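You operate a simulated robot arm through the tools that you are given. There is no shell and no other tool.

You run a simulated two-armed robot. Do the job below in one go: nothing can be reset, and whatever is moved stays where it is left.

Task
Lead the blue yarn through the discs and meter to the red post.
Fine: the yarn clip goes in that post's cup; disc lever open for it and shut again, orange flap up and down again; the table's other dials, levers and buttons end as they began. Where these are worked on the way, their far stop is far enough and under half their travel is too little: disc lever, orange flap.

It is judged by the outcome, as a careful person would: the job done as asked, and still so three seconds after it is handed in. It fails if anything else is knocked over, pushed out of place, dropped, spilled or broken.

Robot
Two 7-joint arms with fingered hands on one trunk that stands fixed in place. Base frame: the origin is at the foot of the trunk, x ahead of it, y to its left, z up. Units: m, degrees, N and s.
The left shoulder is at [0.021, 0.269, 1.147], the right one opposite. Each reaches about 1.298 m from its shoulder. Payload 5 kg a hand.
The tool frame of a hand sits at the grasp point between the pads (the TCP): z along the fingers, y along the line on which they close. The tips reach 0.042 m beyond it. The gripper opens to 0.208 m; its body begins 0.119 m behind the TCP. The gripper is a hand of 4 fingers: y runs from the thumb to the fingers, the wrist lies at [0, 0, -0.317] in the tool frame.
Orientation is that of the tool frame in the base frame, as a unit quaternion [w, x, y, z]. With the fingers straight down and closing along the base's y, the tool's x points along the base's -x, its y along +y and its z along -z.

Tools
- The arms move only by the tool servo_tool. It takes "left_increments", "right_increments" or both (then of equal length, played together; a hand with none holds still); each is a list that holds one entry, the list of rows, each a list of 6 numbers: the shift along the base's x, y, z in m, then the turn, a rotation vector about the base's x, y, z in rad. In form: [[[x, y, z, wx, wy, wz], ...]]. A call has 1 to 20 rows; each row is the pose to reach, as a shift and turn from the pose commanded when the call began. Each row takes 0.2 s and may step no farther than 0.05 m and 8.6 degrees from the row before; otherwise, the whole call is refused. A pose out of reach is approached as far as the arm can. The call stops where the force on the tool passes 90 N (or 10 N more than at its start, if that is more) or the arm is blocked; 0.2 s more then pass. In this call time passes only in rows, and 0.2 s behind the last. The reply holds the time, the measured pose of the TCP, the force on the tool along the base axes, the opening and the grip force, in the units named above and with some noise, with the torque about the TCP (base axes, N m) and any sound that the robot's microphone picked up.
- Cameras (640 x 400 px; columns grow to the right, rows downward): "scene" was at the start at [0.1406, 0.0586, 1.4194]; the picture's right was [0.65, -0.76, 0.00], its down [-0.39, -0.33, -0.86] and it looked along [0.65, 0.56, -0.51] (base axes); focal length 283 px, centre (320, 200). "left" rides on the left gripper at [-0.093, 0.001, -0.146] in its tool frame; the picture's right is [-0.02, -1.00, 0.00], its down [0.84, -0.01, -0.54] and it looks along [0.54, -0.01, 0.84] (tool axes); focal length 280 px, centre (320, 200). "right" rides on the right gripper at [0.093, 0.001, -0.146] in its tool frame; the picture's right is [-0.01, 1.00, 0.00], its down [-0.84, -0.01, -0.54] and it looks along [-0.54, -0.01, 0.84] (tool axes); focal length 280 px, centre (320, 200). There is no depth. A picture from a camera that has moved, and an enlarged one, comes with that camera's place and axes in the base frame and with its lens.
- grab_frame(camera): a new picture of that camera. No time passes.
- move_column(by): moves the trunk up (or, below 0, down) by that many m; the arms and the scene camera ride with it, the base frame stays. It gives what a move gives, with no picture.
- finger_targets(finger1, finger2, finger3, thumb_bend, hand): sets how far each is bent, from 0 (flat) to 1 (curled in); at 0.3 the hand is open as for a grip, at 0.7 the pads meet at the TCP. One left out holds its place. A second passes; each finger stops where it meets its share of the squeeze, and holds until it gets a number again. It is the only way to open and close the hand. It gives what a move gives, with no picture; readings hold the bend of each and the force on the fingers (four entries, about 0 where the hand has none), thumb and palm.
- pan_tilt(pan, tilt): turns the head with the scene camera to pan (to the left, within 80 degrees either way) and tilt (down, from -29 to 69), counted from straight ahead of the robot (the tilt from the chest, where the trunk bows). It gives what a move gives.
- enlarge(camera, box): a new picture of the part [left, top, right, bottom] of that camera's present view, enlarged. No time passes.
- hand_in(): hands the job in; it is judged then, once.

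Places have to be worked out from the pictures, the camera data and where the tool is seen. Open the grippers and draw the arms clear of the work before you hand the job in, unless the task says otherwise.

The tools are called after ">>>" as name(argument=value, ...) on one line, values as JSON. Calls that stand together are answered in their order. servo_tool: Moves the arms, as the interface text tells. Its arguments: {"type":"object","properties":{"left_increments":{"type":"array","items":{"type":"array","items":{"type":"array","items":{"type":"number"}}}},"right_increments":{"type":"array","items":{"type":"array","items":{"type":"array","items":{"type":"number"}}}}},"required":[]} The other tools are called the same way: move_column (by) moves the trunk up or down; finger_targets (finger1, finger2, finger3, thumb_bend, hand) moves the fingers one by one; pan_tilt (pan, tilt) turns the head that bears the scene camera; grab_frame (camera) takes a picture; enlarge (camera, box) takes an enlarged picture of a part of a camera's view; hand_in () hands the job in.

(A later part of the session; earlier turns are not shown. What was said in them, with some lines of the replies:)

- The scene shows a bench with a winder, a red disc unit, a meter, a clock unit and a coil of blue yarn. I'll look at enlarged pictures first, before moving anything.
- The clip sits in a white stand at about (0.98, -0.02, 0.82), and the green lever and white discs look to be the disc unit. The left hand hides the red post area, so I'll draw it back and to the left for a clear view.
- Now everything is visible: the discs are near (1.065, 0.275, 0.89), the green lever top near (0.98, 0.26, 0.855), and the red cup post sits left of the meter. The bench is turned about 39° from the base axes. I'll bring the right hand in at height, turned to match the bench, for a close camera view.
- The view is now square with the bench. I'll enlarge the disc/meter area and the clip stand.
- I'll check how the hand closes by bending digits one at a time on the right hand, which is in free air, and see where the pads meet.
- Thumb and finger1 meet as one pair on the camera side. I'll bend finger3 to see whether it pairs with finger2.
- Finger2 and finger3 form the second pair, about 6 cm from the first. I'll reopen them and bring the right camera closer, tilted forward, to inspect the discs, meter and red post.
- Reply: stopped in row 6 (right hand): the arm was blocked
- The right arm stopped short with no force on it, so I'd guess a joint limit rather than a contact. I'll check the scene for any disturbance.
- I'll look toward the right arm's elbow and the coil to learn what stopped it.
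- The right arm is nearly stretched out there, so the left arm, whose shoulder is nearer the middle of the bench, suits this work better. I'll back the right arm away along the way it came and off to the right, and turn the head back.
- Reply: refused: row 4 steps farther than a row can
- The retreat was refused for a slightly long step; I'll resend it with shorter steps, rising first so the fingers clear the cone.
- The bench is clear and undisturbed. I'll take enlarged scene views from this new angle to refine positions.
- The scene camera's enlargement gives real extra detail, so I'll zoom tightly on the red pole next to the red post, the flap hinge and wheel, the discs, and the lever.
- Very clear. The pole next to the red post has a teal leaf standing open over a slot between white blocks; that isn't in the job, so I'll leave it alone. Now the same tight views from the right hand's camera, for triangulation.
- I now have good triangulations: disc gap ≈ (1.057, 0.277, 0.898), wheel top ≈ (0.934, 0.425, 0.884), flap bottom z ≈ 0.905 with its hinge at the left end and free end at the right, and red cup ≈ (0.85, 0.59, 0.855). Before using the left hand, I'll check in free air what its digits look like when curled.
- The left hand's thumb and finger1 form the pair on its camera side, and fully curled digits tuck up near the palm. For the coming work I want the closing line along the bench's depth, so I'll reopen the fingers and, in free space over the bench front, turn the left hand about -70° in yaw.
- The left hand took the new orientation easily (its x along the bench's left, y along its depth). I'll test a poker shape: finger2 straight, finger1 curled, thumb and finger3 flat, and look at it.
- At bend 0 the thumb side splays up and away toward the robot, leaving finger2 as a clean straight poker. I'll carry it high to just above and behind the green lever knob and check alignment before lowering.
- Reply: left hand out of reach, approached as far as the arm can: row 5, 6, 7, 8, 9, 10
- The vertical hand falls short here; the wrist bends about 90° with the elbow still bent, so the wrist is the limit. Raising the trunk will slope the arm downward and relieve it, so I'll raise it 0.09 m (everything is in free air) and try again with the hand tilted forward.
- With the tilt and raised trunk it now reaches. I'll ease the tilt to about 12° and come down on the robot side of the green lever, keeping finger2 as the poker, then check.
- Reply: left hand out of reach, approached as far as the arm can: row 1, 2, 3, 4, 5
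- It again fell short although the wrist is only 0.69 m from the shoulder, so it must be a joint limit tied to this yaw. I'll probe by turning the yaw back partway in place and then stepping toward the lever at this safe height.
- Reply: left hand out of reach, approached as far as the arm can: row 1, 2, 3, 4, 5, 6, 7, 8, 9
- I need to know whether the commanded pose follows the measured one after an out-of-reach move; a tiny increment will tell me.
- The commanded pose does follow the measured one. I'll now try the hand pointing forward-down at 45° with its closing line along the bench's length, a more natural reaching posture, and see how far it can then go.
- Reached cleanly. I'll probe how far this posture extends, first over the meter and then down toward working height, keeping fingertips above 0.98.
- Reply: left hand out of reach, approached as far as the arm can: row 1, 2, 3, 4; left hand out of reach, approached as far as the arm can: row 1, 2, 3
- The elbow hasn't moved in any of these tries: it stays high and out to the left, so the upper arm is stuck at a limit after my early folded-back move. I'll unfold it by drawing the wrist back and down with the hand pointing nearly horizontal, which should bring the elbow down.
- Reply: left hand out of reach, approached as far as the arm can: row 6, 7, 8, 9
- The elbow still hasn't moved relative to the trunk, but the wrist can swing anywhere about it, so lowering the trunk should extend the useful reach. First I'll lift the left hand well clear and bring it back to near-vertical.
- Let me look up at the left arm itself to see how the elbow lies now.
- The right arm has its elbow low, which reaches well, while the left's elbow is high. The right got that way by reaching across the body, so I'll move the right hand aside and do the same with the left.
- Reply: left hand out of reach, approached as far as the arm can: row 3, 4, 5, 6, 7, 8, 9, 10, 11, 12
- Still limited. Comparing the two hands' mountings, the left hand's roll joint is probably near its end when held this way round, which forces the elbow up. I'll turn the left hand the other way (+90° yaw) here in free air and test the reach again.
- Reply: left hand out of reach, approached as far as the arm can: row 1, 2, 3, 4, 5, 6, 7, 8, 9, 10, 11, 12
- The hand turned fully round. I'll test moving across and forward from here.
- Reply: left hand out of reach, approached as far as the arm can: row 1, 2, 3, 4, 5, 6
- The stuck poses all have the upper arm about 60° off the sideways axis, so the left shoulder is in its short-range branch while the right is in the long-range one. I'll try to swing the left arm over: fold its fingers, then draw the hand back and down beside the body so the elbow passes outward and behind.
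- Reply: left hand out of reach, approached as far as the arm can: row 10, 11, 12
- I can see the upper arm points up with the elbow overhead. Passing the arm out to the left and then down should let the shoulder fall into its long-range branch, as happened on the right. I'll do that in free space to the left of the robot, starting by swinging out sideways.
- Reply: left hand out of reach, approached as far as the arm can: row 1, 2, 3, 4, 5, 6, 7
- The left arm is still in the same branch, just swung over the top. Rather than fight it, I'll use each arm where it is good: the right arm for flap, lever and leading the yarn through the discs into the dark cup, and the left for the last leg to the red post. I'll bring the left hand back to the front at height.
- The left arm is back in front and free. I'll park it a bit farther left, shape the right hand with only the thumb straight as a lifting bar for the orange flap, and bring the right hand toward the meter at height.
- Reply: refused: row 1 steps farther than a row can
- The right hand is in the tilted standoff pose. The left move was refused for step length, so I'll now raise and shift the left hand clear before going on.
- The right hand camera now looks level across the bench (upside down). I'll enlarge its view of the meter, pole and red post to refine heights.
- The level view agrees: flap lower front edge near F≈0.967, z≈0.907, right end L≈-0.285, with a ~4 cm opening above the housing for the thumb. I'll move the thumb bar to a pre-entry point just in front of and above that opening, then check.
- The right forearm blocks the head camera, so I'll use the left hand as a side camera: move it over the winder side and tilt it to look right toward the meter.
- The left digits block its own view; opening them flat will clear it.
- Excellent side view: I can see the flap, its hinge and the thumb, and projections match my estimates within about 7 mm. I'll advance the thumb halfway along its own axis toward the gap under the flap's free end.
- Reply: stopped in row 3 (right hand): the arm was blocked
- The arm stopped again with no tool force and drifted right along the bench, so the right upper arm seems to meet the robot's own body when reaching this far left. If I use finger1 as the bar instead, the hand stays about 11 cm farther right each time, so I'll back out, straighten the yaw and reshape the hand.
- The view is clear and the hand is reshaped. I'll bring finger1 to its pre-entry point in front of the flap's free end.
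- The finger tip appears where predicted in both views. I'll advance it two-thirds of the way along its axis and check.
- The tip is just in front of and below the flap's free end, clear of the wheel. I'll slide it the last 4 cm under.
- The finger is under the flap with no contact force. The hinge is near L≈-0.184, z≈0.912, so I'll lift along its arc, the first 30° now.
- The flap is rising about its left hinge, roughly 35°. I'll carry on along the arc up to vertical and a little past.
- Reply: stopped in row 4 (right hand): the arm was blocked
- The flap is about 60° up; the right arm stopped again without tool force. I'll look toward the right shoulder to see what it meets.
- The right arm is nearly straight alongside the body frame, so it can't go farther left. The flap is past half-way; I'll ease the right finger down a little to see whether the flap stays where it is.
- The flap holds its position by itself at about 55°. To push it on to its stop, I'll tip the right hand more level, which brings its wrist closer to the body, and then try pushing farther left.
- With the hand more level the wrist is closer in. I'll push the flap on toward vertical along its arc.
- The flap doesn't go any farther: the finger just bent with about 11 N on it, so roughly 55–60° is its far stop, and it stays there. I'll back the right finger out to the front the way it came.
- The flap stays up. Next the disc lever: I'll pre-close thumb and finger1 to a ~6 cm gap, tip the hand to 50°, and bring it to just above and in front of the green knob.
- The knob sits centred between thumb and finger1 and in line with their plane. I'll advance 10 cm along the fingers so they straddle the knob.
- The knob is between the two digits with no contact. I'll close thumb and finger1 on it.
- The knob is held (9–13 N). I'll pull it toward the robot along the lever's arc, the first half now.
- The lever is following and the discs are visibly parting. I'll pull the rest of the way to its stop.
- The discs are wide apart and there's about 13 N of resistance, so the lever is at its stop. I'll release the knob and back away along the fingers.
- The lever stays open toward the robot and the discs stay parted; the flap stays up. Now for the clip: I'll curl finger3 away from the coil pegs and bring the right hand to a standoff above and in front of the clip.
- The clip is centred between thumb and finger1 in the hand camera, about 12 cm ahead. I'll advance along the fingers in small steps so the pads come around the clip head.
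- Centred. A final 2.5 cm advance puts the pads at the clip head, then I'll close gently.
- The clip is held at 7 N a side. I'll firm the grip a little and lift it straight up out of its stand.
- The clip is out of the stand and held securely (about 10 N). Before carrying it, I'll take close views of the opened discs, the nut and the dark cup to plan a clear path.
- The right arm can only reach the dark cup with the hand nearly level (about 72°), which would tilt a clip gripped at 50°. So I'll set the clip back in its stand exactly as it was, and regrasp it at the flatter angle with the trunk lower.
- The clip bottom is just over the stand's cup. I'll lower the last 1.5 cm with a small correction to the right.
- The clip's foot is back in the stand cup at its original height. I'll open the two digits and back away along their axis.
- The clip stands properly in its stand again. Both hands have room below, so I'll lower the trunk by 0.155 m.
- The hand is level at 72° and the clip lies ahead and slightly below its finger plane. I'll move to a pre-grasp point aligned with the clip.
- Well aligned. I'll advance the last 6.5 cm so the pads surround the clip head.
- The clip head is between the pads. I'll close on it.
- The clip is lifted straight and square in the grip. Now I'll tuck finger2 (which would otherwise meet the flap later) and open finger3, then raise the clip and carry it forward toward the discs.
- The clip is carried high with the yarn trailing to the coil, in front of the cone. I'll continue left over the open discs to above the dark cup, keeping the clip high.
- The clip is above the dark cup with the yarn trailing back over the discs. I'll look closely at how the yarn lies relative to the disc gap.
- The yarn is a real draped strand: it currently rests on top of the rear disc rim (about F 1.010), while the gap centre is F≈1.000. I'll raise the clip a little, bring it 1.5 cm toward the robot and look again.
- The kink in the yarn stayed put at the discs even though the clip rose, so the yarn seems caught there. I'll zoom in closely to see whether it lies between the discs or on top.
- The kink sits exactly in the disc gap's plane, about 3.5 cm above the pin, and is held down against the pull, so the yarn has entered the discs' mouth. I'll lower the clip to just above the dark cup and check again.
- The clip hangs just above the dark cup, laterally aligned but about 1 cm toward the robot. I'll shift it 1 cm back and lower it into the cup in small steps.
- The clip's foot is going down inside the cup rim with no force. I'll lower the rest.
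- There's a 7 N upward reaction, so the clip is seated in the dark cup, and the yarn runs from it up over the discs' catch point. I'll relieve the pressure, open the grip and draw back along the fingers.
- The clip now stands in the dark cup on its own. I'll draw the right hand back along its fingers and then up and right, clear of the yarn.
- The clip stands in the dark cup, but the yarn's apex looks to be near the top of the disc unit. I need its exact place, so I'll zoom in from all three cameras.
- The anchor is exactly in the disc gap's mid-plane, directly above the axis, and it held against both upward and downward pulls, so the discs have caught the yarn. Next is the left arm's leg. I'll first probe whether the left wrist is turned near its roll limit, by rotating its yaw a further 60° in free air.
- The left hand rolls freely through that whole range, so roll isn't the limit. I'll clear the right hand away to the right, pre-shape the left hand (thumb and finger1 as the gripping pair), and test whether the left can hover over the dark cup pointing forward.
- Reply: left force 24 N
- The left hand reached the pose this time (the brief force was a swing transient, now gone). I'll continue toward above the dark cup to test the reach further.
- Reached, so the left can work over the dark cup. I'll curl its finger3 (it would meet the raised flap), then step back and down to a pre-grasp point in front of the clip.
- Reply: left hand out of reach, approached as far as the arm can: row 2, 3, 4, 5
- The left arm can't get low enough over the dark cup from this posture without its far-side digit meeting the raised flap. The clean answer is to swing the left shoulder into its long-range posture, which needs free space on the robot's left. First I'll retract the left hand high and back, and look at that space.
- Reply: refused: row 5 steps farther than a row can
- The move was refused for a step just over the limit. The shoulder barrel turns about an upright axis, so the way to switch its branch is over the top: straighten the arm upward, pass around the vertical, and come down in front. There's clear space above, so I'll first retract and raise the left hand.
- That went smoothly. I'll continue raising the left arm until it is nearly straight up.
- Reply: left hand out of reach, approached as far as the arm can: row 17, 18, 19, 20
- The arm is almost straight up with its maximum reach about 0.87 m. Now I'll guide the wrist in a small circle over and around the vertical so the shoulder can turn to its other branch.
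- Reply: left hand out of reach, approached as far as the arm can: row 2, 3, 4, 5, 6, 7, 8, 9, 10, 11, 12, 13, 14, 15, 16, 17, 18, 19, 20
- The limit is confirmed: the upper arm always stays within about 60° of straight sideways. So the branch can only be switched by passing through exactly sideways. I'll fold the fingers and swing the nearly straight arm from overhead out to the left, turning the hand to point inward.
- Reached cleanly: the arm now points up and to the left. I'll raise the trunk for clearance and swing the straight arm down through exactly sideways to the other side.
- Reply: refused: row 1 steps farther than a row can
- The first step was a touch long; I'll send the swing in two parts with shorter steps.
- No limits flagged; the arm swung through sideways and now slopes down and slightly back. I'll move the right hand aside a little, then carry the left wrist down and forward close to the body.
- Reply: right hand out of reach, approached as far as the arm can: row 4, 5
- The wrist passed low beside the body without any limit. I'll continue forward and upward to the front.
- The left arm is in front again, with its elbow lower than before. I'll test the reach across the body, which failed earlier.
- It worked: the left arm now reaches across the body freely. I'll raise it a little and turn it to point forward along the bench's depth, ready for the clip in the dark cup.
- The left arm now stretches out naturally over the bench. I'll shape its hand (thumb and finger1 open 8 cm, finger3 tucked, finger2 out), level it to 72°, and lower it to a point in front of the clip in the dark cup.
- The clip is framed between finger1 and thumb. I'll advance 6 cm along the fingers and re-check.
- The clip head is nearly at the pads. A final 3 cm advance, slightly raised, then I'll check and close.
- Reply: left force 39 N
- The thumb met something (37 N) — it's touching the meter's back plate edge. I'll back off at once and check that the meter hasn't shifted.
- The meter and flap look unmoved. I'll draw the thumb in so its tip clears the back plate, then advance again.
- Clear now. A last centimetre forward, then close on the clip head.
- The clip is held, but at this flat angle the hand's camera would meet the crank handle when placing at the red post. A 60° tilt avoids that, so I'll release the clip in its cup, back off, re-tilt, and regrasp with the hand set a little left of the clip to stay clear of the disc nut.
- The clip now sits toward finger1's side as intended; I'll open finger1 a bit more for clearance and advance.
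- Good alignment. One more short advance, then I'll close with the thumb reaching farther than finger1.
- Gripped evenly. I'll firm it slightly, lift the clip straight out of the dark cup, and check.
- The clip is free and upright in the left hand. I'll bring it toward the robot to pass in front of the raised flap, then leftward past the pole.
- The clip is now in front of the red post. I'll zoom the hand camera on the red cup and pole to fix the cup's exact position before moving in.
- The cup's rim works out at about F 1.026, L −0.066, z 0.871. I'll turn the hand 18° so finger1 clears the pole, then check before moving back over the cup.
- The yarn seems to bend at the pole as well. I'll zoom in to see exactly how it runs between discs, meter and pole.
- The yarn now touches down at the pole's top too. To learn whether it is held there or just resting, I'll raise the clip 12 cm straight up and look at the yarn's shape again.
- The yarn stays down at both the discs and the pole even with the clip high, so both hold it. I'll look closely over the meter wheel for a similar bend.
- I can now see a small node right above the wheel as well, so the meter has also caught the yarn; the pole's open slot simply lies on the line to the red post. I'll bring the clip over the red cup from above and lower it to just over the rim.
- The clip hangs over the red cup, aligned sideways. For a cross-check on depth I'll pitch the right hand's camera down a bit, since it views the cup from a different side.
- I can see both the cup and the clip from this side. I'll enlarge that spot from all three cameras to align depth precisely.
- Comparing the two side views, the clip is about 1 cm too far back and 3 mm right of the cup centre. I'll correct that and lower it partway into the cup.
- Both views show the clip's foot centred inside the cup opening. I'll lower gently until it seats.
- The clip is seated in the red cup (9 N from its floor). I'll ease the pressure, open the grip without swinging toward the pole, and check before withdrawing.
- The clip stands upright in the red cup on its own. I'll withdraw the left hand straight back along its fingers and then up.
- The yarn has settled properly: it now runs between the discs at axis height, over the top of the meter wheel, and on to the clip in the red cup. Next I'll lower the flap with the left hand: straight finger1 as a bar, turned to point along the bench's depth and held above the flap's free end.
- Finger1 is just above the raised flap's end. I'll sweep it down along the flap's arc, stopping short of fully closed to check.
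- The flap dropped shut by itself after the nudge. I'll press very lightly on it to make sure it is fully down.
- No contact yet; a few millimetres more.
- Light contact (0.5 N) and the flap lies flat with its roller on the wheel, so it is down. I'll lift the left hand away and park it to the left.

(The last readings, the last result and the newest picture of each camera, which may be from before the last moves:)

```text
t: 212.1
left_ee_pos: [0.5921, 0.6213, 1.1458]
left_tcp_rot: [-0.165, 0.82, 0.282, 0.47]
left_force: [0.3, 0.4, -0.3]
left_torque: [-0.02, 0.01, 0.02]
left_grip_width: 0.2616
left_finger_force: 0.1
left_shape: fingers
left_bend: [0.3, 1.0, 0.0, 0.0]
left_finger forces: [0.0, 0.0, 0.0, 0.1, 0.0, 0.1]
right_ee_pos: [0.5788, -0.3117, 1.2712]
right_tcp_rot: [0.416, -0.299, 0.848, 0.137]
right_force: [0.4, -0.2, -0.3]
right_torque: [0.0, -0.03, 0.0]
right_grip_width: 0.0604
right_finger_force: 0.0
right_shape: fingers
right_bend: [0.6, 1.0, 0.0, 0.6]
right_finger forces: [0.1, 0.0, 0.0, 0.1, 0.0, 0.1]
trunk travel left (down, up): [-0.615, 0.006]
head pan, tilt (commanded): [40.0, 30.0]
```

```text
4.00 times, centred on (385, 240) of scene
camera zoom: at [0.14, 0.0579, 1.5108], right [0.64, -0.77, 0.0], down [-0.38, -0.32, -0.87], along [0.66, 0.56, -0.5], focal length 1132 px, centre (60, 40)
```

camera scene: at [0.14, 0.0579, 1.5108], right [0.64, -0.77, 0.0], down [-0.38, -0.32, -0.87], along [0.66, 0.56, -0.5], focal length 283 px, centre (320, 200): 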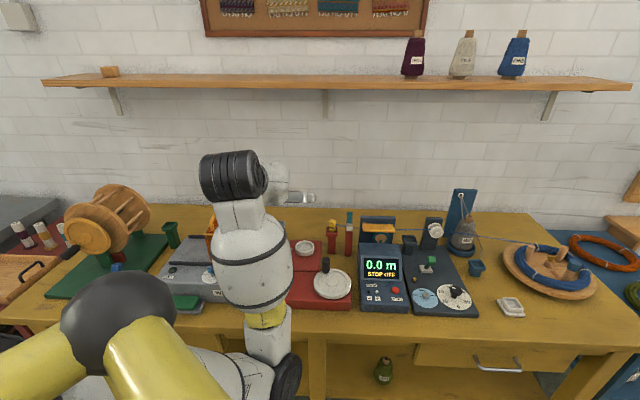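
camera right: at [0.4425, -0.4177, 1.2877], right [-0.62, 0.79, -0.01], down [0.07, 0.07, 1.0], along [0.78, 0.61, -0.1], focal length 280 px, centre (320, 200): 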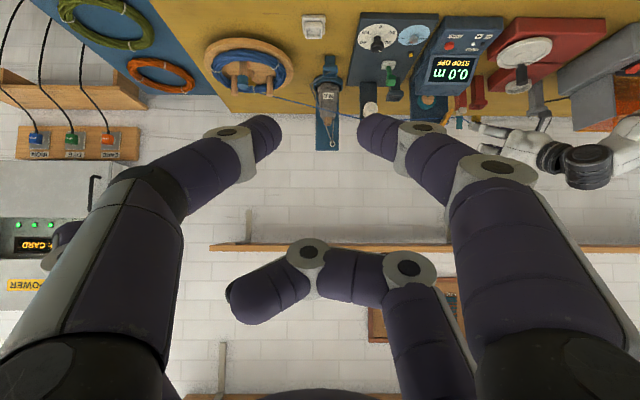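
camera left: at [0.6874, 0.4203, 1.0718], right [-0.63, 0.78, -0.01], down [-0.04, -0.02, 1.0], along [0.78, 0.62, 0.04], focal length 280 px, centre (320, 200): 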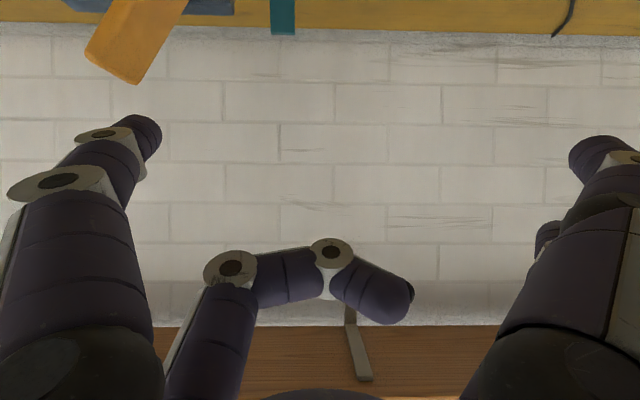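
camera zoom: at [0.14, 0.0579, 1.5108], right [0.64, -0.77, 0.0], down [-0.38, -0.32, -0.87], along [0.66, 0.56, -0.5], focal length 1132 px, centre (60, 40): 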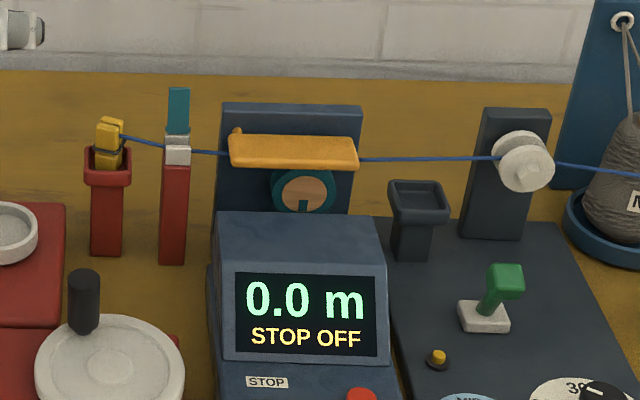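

The flap covers the yarn on the wheel, and the clip stands in the red cup. Now the lever: I'll bring the right hand back to where it released the knob, stopping first at a point above and in front of it.

>>> servo_tool(right_increments=[[[0.022, 0.037, -0.018, 0, 0, 0], [0.044, 0.074, -0.036, 0, 0, 0], [0.066, 0.111, -0.054, 0, 0, 0], [0.088, 0.148, -0.072, 0, 0, 0], [0.11, 0.185, -0.09, 0, 0, 0], [0.132, 0.222, -0.108, 0, 0, 0], [0.154, 0.259, -0.126, 0, 0, 0], [0.176, 0.296, -0.144, 0, 0, 0], [0.198, 0.333, -0.162, 0, 0, 0], [0.22, 0.37, -0.18, 0, 0, 0], [0.242, 0.407, -0.2, 0, 0, 0], [0.264, 0.44, -0.225, 0, 0, 0], [0.284, 0.47, -0.255, 0, 0, 0], [0.2955, 0.489, -0.29, 0, 0, 0], [0.3015, 0.4982, -0.316, 0, 0, 0]]])

>>> grab_frame(camera="right")

>>> enlarge(camera="scene", box=[340, 190, 490, 300])

```text
t: 215.3
left_ee_pos: [0.5915, 0.6209, 1.1456]
left_tcp_rot: [-0.165, 0.82, 0.282, 0.47]
left_force: [0.3, -0.5, -0.2]
left_torque: [0.01, 0.03, -0.02]
left_grip_width: 0.2617
left_finger_force: 0.1
left_shape: fingers
left_bend: [0.3, 1.0, 0.0, 0.0]
left_finger forces: [0.0, 0.0, 0.1, 0.0, 0.0, 0.1]
right_ee_pos: [0.8786, 0.1863, 0.9546]
right_tcp_rot: [0.416, -0.299, 0.848, 0.137]
right_force: [0.4, 0.4, 1.5]
right_torque: [-0.1, 0.18, 0.06]
right_grip_width: 0.0603
right_finger_force: 0.0
right_shape: fingers
right_bend: [0.6, 1.0, 0.0, 0.6]
right_finger forces: [0.0, 0.1, 0.0, 0.0, 0.0, 0.0]
trunk travel left (down, up): [-0.615, 0.006]
head pan, tilt (commanded): [40.0, 30.0]
```

```text
taken
camera right: at [0.7421, 0.0811, 0.9701], right [-0.62, 0.79, -0.01], down [0.07, 0.06, 1.0], along [0.79, 0.61, -0.1], focal length 280 px, centre (320, 200)
```

right: 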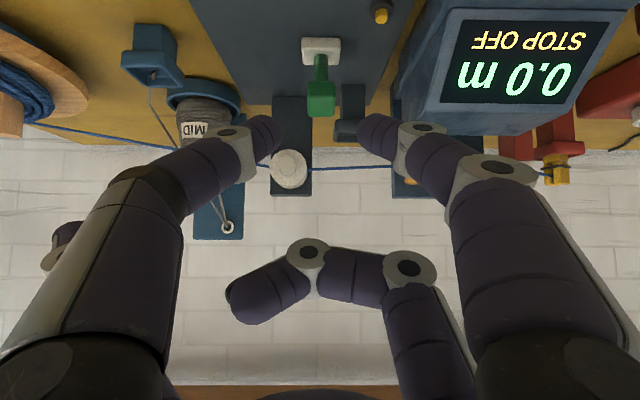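

```text
3.64 times, centred on (415, 245) of scene
camera zoom: at [0.1404, 0.058, 1.5107], right [0.64, -0.77, 0.0], down [-0.38, -0.32, -0.87], along [0.66, 0.56, -0.5], focal length 1029 px, centre (-26, 36)
```

zoom: 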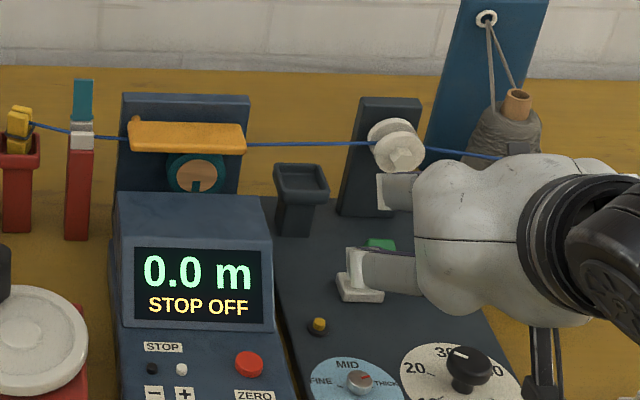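

The knob is centred between thumb and finger1. I'll advance to straddle it, close, and check.

>>> servo_tool(right_increments=[[[0.0156, 0.012, -0.0155, 0, 0, 0], [0.0312, 0.024, -0.031, 0, 0, 0], [0.0468, 0.036, -0.0465, 0, 0, 0], [0.062, 0.047, -0.063, 0, 0, 0]]])

>>> finger_targets(hand="right", finger1=0.72, thumb_bend=0.72)

>>> grab_frame(camera="right")

```text
t: 216.3
left_ee_pos: [0.5933, 0.6222, 1.1443]
left_tcp_rot: [-0.165, 0.82, 0.284, 0.469]
left_force: [0.0, 1.0, 0.3]
left_torque: [-0.02, 0.0, -0.02]
left_grip_width: 0.2616
left_finger_force: 0.0
left_shape: fingers
left_bend: [0.3, 1.0, 0.0, 0.0]
left_finger forces: [0.0, 0.1, 0.0, 0.1, 0.1, 0.1]
right_ee_pos: [0.9413, 0.2307, 0.8907]
right_tcp_rot: [0.416, -0.299, 0.848, 0.137]
right_force: [1.0, 0.9, 0.0]
right_torque: [-0.01, 0.05, 0.01]
right_grip_width: 0.0603
right_finger_force: 0.1
right_shape: fingers
right_bend: [0.6, 1.0, 0.0, 0.6]
right_finger forces: [0.0, 0.1, 0.1, 0.0, 0.1, 0.0]
trunk travel left (down, up): [-0.615, 0.006]
head pan, tilt (commanded): [40.0, 30.0]
```

```text
t: 217.3
left_ee_pos: [0.5924, 0.621, 1.1462]
left_tcp_rot: [-0.166, 0.82, 0.283, 0.469]
left_force: [-0.1, 0.0, 0.0]
left_torque: [0.02, 0.03, -0.02]
left_grip_width: 0.2616
left_finger_force: 0.0
left_shape: fingers
left_bend: [0.3, 1.0, 0.0, 0.0]
left_finger forces: [0.0, 0.1, 0.1, 0.1, 0.1, 0.0]
right_ee_pos: [0.9412, 0.2297, 0.8909]
right_tcp_rot: [0.415, -0.3, 0.848, 0.138]
right_force: [1.8, 2.6, 0.0]
right_torque: [0.12, -0.1, 0.06]
right_grip_width: 0.0313
right_finger_force: 9.5
right_shape: fingers
right_bend: [0.64, 1.0, 0.0, 0.69]
right_finger forces: [9.5, 0.1, 0.1, 0.1, 9.3, 0.0]
trunk travel left (down, up): [-0.615, 0.006]
head pan, tilt (commanded): [40.0, 30.0]
```

```text
taken
camera right: at [0.8048, 0.1246, 0.9069], right [-0.62, 0.79, -0.01], down [0.07, 0.06, 1.0], along [0.78, 0.61, -0.1], focal length 280 px, centre (320, 200)
```

right: 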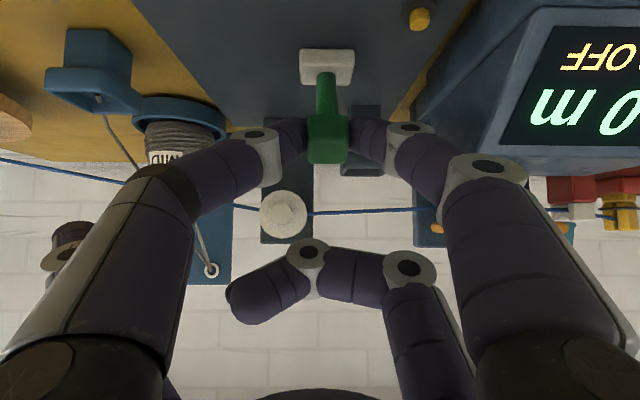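

The knob is held. I'll push the lever back along its arc to the shut position.

>>> servo_tool(right_increments=[[[0.0105, 0.0083, 0.0025, 0, 0, 0], [0.0209, 0.0165, 0.0035, 0, 0, 0], [0.0314, 0.0248, 0.0035, 0, 0, 0], [0.0418, 0.0328, 0.002, 0, 0, 0], [0.0445, 0.0352, 0.0005, 0, 0, 0]]])

>>> grab_frame(camera="right")

>>> enlarge(camera="scene", box=[380, 190, 460, 260])

```text
t: 218.5
left_ee_pos: [0.5926, 0.6199, 1.1474]
left_tcp_rot: [-0.165, 0.82, 0.282, 0.471]
left_force: [-0.1, -0.7, -0.3]
left_torque: [0.04, 0.0, -0.01]
left_grip_width: 0.2616
left_finger_force: 0.0
left_shape: fingers
left_bend: [0.3, 1.0, 0.0, 0.0]
left_finger forces: [0.1, 0.0, 0.1, 0.0, 0.0, 0.0]
right_ee_pos: [0.9889, 0.2638, 0.8932]
right_tcp_rot: [0.415, -0.299, 0.848, 0.136]
right_force: [-15.1, -15.1, -2.1]
right_torque: [-0.72, 0.67, 0.11]
right_grip_width: 0.0307
right_finger_force: 12.9
right_shape: fingers
right_bend: [0.63, 1.0, 0.0, 0.69]
right_finger forces: [11.4, 0.1, 0.0, 0.0, 14.7, 0.1]
trunk travel left (down, up): [-0.615, 0.006]
head pan, tilt (commanded): [40.0, 30.0]
```

```text
taken
camera right: at [0.8507, 0.1588, 0.9096], right [-0.61, 0.79, -0.01], down [0.07, 0.06, 1.0], along [0.79, 0.61, -0.1], focal length 280 px, centre (320, 200)
```

right: 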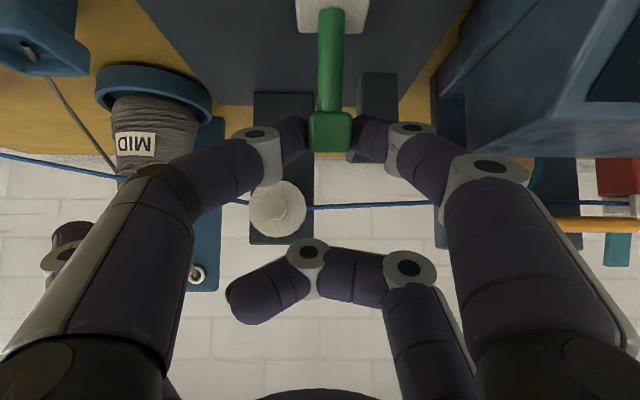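

```text
5.71 times, centred on (420, 225) of scene
camera zoom: at [0.1393, 0.0571, 1.5109], right [0.64, -0.77, 0.0], down [-0.38, -0.32, -0.87], along [0.66, 0.56, -0.5], focal length 1617 px, centre (-251, 57)
```

zoom: 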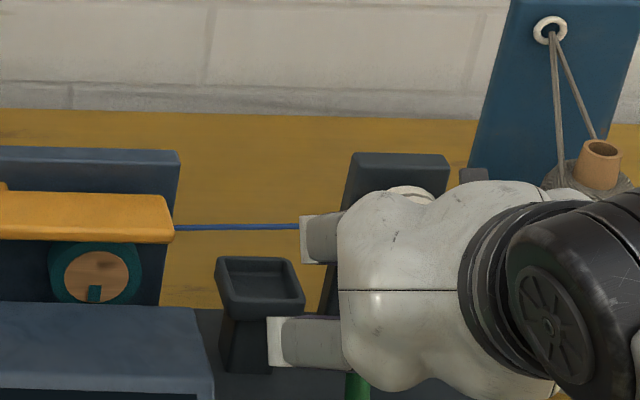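

About 21 N of resistance: the lever is back against its shut stop. I'll ease off, release the knob and withdraw.

>>> servo_tool(right_increments=[[[-0.0025, -0.002, 0, 0, 0, 0]]])

>>> finger_targets(hand="right", finger1=0.58, thumb_bend=0.58)

>>> servo_tool(right_increments=[[[-0.0156, -0.012, 0.0155, 0, 0, 0], [-0.0312, -0.024, 0.031, 0, 0, 0], [-0.0499, -0.0385, 0.05, 0, 0, 0], [-0.07, -0.055, 0.08, 0, 0, 0], [-0.085, -0.08, 0.115, 0, 0, 0], [-0.1, -0.115, 0.145, 0, 0, 0], [-0.12, -0.15, 0.17, 0, 0, 0], [-0.14, -0.19, 0.18, 0, 0, 0]]])

>>> grab_frame(camera="scene")

>>> enlarge(camera="scene", box=[310, 190, 500, 310])

>>> grab_frame(camera="right")

```text
t: 218.9
left_ee_pos: [0.5916, 0.6207, 1.1462]
left_tcp_rot: [-0.165, 0.82, 0.283, 0.469]
left_force: [-0.1, 0.0, -0.4]
left_torque: [0.02, -0.01, -0.01]
left_grip_width: 0.2617
left_finger_force: 0.0
left_shape: fingers
left_bend: [0.3, 1.0, 0.0, 0.0]
left_finger forces: [0.0, 0.1, 0.1, 0.0, 0.0, 0.1]
right_ee_pos: [0.9858, 0.2649, 0.8936]
right_tcp_rot: [0.415, -0.3, 0.848, 0.137]
right_force: [-2.4, -9.8, -3.0]
right_torque: [-0.43, 0.09, -0.08]
right_grip_width: 0.0313
right_finger_force: 11.0
right_shape: fingers
right_bend: [0.64, 1.0, 0.0, 0.69]
right_finger forces: [8.0, 0.1, 0.1, 0.1, 14.4, 0.0]
trunk travel left (down, up): [-0.615, 0.006]
head pan, tilt (commanded): [40.0, 30.0]
```

```text
t: 219.9
left_ee_pos: [0.5911, 0.6222, 1.1451]
left_tcp_rot: [-0.166, 0.82, 0.284, 0.469]
left_force: [0.4, 0.3, 0.7]
left_torque: [0.01, 0.01, -0.03]
left_grip_width: 0.2615
left_finger_force: 0.0
left_shape: fingers
left_bend: [0.3, 1.0, 0.0, 0.0]
left_finger forces: [0.1, 0.0, 0.1, 0.0, 0.0, 0.1]
right_ee_pos: [0.9848, 0.2647, 0.8941]
right_tcp_rot: [0.416, -0.299, 0.848, 0.137]
right_force: [-0.2, 0.6, -0.4]
right_torque: [-0.02, -0.04, -0.01]
right_grip_width: 0.0753
right_finger_force: 0.0
right_shape: fingers
right_bend: [0.57, 1.0, 0.0, 0.57]
right_finger forces: [0.1, 0.0, 0.0, 0.1, 0.0, 0.0]
trunk travel left (down, up): [-0.615, 0.006]
head pan, tilt (commanded): [40.0, 30.0]
```

```text
t: 221.7
left_ee_pos: [0.5924, 0.6208, 1.1465]
left_tcp_rot: [-0.166, 0.819, 0.283, 0.47]
left_force: [-0.5, -1.2, 0.4]
left_torque: [0.03, 0.04, 0.07]
left_grip_width: 0.262
left_finger_force: 0.1
left_shape: fingers
left_bend: [0.3, 1.0, 0.0, 0.0]
left_finger forces: [0.1, 0.0, 0.1, 0.0, 0.1, 0.0]
right_ee_pos: [0.8449, 0.0731, 1.0742]
right_tcp_rot: [0.415, -0.3, 0.848, 0.137]
right_force: [0.6, 0.5, -0.3]
right_torque: [0.05, -0.04, 0.0]
right_grip_width: 0.0754
right_finger_force: 0.0
right_shape: fingers
right_bend: [0.57, 1.0, 0.0, 0.57]
right_finger forces: [0.0, 0.1, 0.1, 0.0, 0.0, 0.0]
trunk travel left (down, up): [-0.615, 0.006]
head pan, tilt (commanded): [40.0, 30.0]
```

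```text
taken
camera scene: at [0.14, 0.0571, 1.5109], right [0.64, -0.77, 0.0], down [-0.38, -0.32, -0.87], along [0.66, 0.56, -0.5], focal length 283 px, centre (320, 200)
```

scene: 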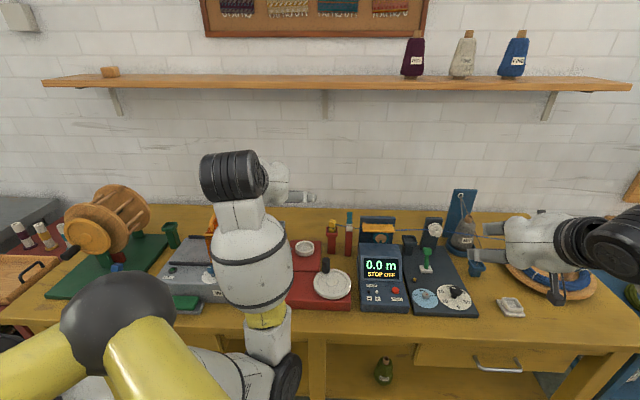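

```text
3.33 times, centred on (405, 250) of scene
camera zoom: at [0.14, 0.0571, 1.5109], right [0.64, -0.77, 0.0], down [-0.38, -0.32, -0.87], along [0.66, 0.56, -0.5], focal length 943 px, centre (37, 33)
```

zoom: 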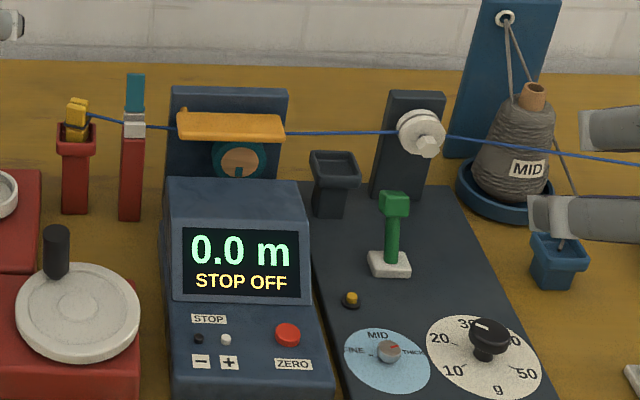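

```text
taken
camera right: at [0.7074, -0.0336, 1.0903], right [-0.62, 0.79, 0.0], down [0.07, 0.06, 1.0], along [0.78, 0.61, -0.1], focal length 280 px, centre (320, 200)
```

right: 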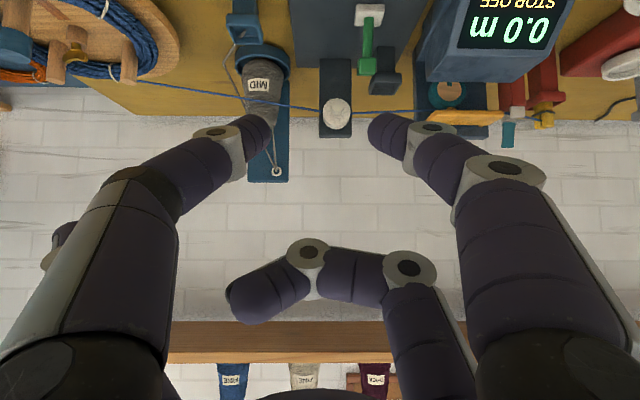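

The lever is shut and the discs are closed on the yarn. I'll inspect the final layout closely: clip and pole, meter, discs and lever.

>>> enlarge(camera="scene", box=[315, 200, 375, 245])

>>> enlarge(camera="scene", box=[350, 210, 410, 255])

>>> enlarge(camera="scene", box=[400, 205, 460, 260])

>>> enlarge(camera="right", box=[310, 60, 560, 150])

```text
8.89 times, centred on (345, 222) of scene
camera zoom: at [0.14, 0.0571, 1.5109], right [0.64, -0.77, 0.0], down [-0.38, -0.32, -0.87], along [0.66, 0.56, -0.5], focal length 2515 px, centre (98, 0)
```

zoom: 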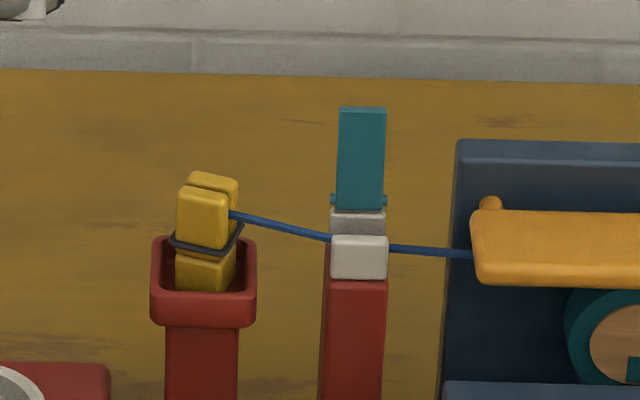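

```text
8.89 times, centred on (380, 232) of scene
camera zoom: at [0.14, 0.0571, 1.5109], right [0.64, -0.77, 0.0], down [-0.38, -0.32, -0.87], along [0.66, 0.56, -0.5], focal length 2515 px, centre (-213, -89)
```

zoom: 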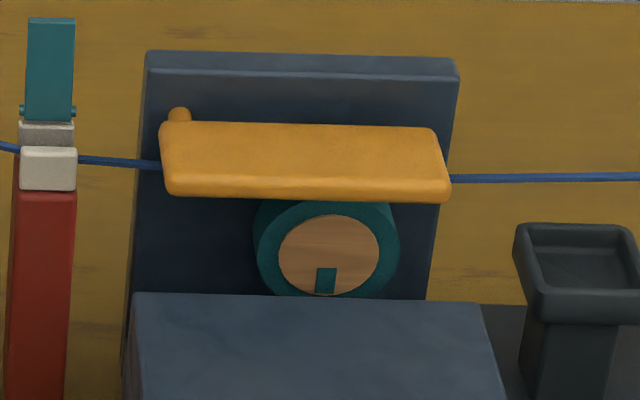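

```text
7.27 times, centred on (430, 232) of scene
camera zoom: at [0.14, 0.0571, 1.5109], right [0.64, -0.77, 0.0], down [-0.38, -0.32, -0.87], along [0.66, 0.56, -0.5], focal length 2058 px, centre (-480, -36)
```

zoom: 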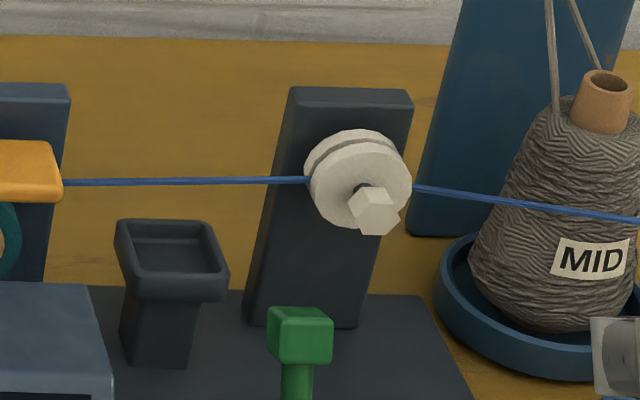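

```text
2.56 times, centred on (435, 105) of right
camera zoom: at [0.7074, -0.0336, 1.0903], right [-0.62, 0.79, 0.0], down [0.07, 0.06, 1.0], along [0.78, 0.61, -0.1], focal length 718 px, centre (26, 443)
```

zoom: 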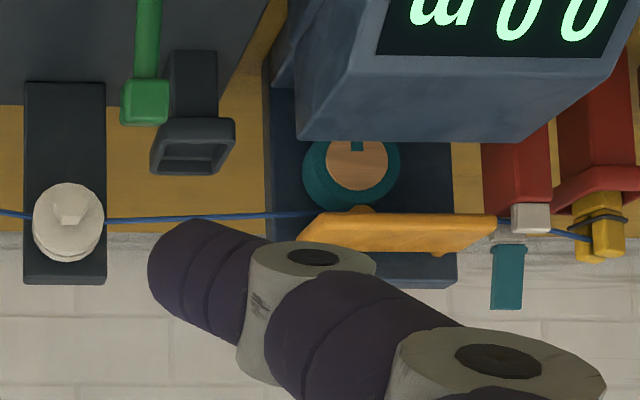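

Everything lies as asked: the yarn runs between the shut discs, under the closed flap on the wheel, and to the clip upright in the red cup; display, dials and buttons look unchanged. I'll open both hands in free air and draw the arms clear.

>>> servo_tool(left_increments=[[[-0.015, 0.005, 0.025, 0, 0, 0], [-0.03, 0.01, 0.05, 0, 0, 0], [-0.045, 0.015, 0.075, 0, 0, 0], [-0.06, 0.02, 0.1, 0, 0, 0], [-0.06, 0.02, 0.12, 0, 0, 0]]], right_increments=[[[-0.025, -0.035, 0.02, 0, 0, 0], [-0.05, -0.07, 0.04, 0, 0, 0], [-0.075, -0.105, 0.06, 0, 0, 0], [-0.1, -0.14, 0.08, 0, 0, 0], [-0.125, -0.175, 0.1, 0, 0, 0]]])

>>> finger_targets(hand="right", finger1=0.3, finger2=0.3, finger3=0.3, thumb_bend=0.3)

>>> finger_targets(hand="left", finger1=0.3, finger2=0.3, finger3=0.3, thumb_bend=0.3)

>>> grab_frame(camera="scene")

>>> enlarge(camera="scene", box=[290, 180, 620, 330])

```text
t: 222.9
left_ee_pos: [0.5364, 0.6411, 1.2708]
left_tcp_rot: [-0.165, 0.82, 0.283, 0.47]
left_force: [-0.8, -1.0, 0.1]
left_torque: [0.05, 0.02, 0.03]
left_grip_width: 0.2615
left_finger_force: 0.0
left_shape: fingers
left_bend: [0.3, 1.0, 0.0, 0.0]
left_finger forces: [0.1, 0.0, 0.1, 0.0, 0.1, 0.0]
left hand out of reach, approached as far as the arm can: row 1, 2, 3, 4, 5
right_ee_pos: [0.7206, -0.1, 1.1724]
right_tcp_rot: [0.416, -0.301, 0.847, 0.138]
right_force: [0.2, -0.9, -0.2]
right_torque: [0.08, -0.06, 0.01]
right_grip_width: 0.0756
right_finger_force: 0.0
right_shape: fingers
right_bend: [0.57, 1.0, 0.0, 0.57]
right_finger forces: [0.0, 0.0, 0.0, 0.0, 0.0, 0.0]
trunk travel left (down, up): [-0.615, 0.006]
head pan, tilt (commanded): [40.0, 30.0]
```

```text
t: 223.9
left_ee_pos: [0.5382, 0.6416, 1.2699]
left_tcp_rot: [-0.165, 0.82, 0.283, 0.47]
left_force: [-0.6, -1.0, 0.9]
left_torque: [-0.01, 0.02, -0.05]
left_grip_width: 0.2616
left_finger_force: 0.2
left_shape: fingers
left_bend: [0.3, 1.0, 0.0, 0.0]
left_finger forces: [0.0, 0.0, 0.0, 0.0, 0.0, 0.1]
right_ee_pos: [0.7207, -0.099, 1.1724]
right_tcp_rot: [0.416, -0.3, 0.848, 0.137]
right_force: [0.1, 0.3, 1.1]
right_torque: [0.0, -0.02, -0.01]
right_grip_width: 0.2183
right_finger_force: 0.1
right_shape: fingers
right_bend: [0.3, 0.3, 0.3, 0.3]
right_finger forces: [0.0, 0.1, 0.0, 0.0, 0.0, 0.1]
trunk travel left (down, up): [-0.615, 0.006]
head pan, tilt (commanded): [40.0, 30.0]
```

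```text
t: 224.9
left_ee_pos: [0.5367, 0.6424, 1.2699]
left_tcp_rot: [-0.165, 0.82, 0.283, 0.469]
left_force: [0.7, 0.1, -0.5]
left_torque: [-0.03, -0.02, 0.01]
left_grip_width: 0.2187
left_finger_force: 0.1
left_shape: fingers
left_bend: [0.3, 0.3, 0.3, 0.3]
left_finger forces: [0.1, 0.0, 0.1, 0.1, 0.0, 0.1]
right_ee_pos: [0.722, -0.0988, 1.1723]
right_tcp_rot: [0.416, -0.299, 0.848, 0.137]
right_force: [-0.1, -0.6, -0.3]
right_torque: [0.02, 0.0, -0.04]
right_grip_width: 0.218
right_finger_force: 0.0
right_shape: fingers
right_bend: [0.3, 0.3, 0.3, 0.3]
right_finger forces: [0.0, 0.0, 0.1, 0.1, 0.1, 0.0]
trunk travel left (down, up): [-0.615, 0.006]
head pan, tilt (commanded): [40.0, 30.0]
```

```text
taken
camera scene: at [0.1402, 0.058, 1.5107], right [0.64, -0.77, 0.0], down [-0.38, -0.32, -0.87], along [0.66, 0.56, -0.5], focal length 283 px, centre (320, 200)
```

scene: 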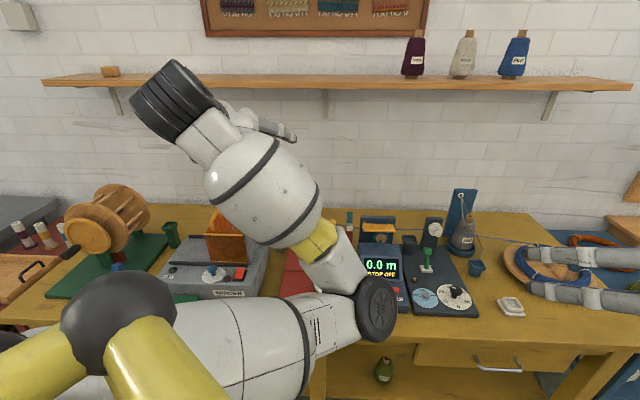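

```text
1.94 times, centred on (455, 255) of scene
camera zoom: at [0.1402, 0.058, 1.5107], right [0.64, -0.77, 0.0], down [-0.38, -0.32, -0.87], along [0.66, 0.56, -0.5], focal length 549 px, centre (58, 93)
```

zoom: 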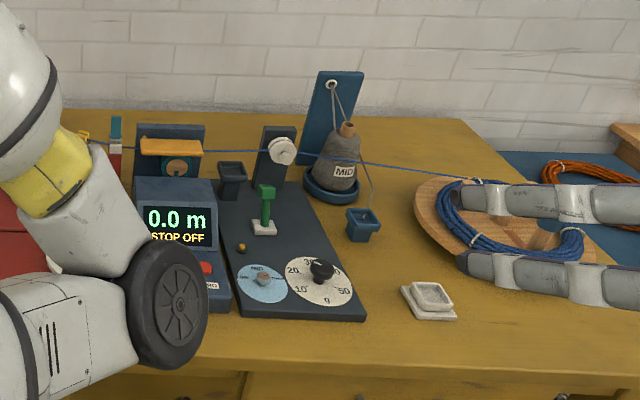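

Both hands are open and clear of the bench. One last look at the red post from the right hand's camera before handing in.

>>> grab_frame(camera="right")

>>> enlarge(camera="right", box=[300, 20, 520, 150])

>>> grab_frame(camera="left")

```text
taken
camera right: at [0.5844, -0.2053, 1.1873], right [-0.62, 0.79, -0.01], down [0.07, 0.06, 1.0], along [0.78, 0.61, -0.1], focal length 280 px, centre (320, 200)
```

right: 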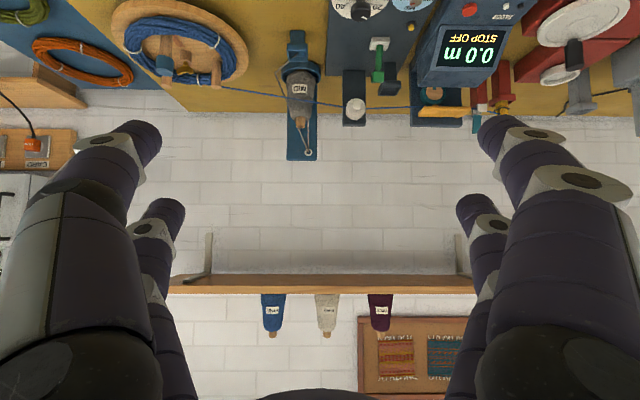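

```text
2.91 times, centred on (410, 85) of right
camera zoom: at [0.5844, -0.2053, 1.1873], right [-0.62, 0.79, -0.01], down [0.07, 0.06, 1.0], along [0.78, 0.61, -0.1], focal length 816 px, centre (58, 534)
```

zoom: 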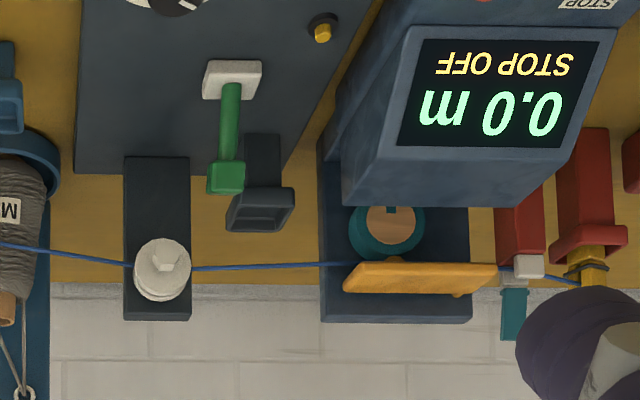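

```text
taken
camera left: at [0.4011, 0.5325, 1.2629], right [-0.63, 0.78, -0.01], down [-0.04, -0.02, 1.0], along [0.78, 0.62, 0.04], focal length 280 px, centre (320, 200)
```

left: 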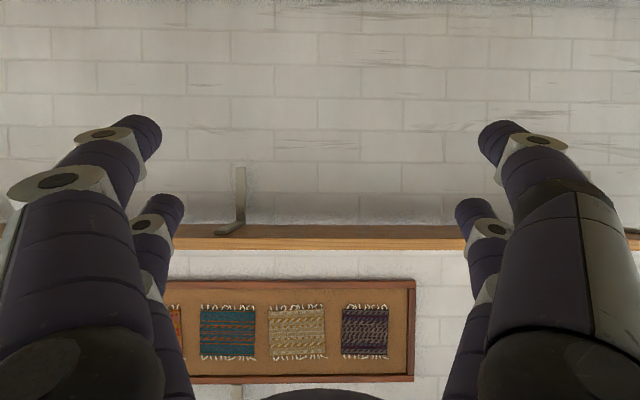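

The final views agree: the clip stands in the red cup, and the blue yarn passes through the shut discs and under the closed flap. The lever is back where it began, the display and controls look as at the start, and both hands are open and clear. I'm handing in the job.

>>> hand_in()

```text
The job is handed in.
```

The blue yarn now runs from the coil, between the discs, over the meter wheel, and to its clip in the red post's cup. I've handed the job in, but no verdict has come back yet.

- **Disc lever:** it was pulled to its open stop before threading and is back against its shut stop, with the discs closed on the yarn.
- **Orange flap:** it was raised to its far stop before threading and now lies flat on the wheel with the yarn under it.
- **Other controls:** the meter still shows 0.0 m and STOP OFF, and I didn't touch any other dial, lever or button.
- **Arms:** both hands are open and clear of the bench.

Two things could count against the result:

- **Pole by the red post:** the yarn also lies in the open slot of the pole between the meter and the red post. That slot is directly on the line to the red cup. I left the pole's teal leaf up, as it began.
- **Bump on the meter:** while fetching the clip from the dark cup between the discs and the meter, the left thumb pressed the meter's back plate with about 37 N. I backed off at once and saw no sign that the meter moved, but I didn't measure its position afterwards.
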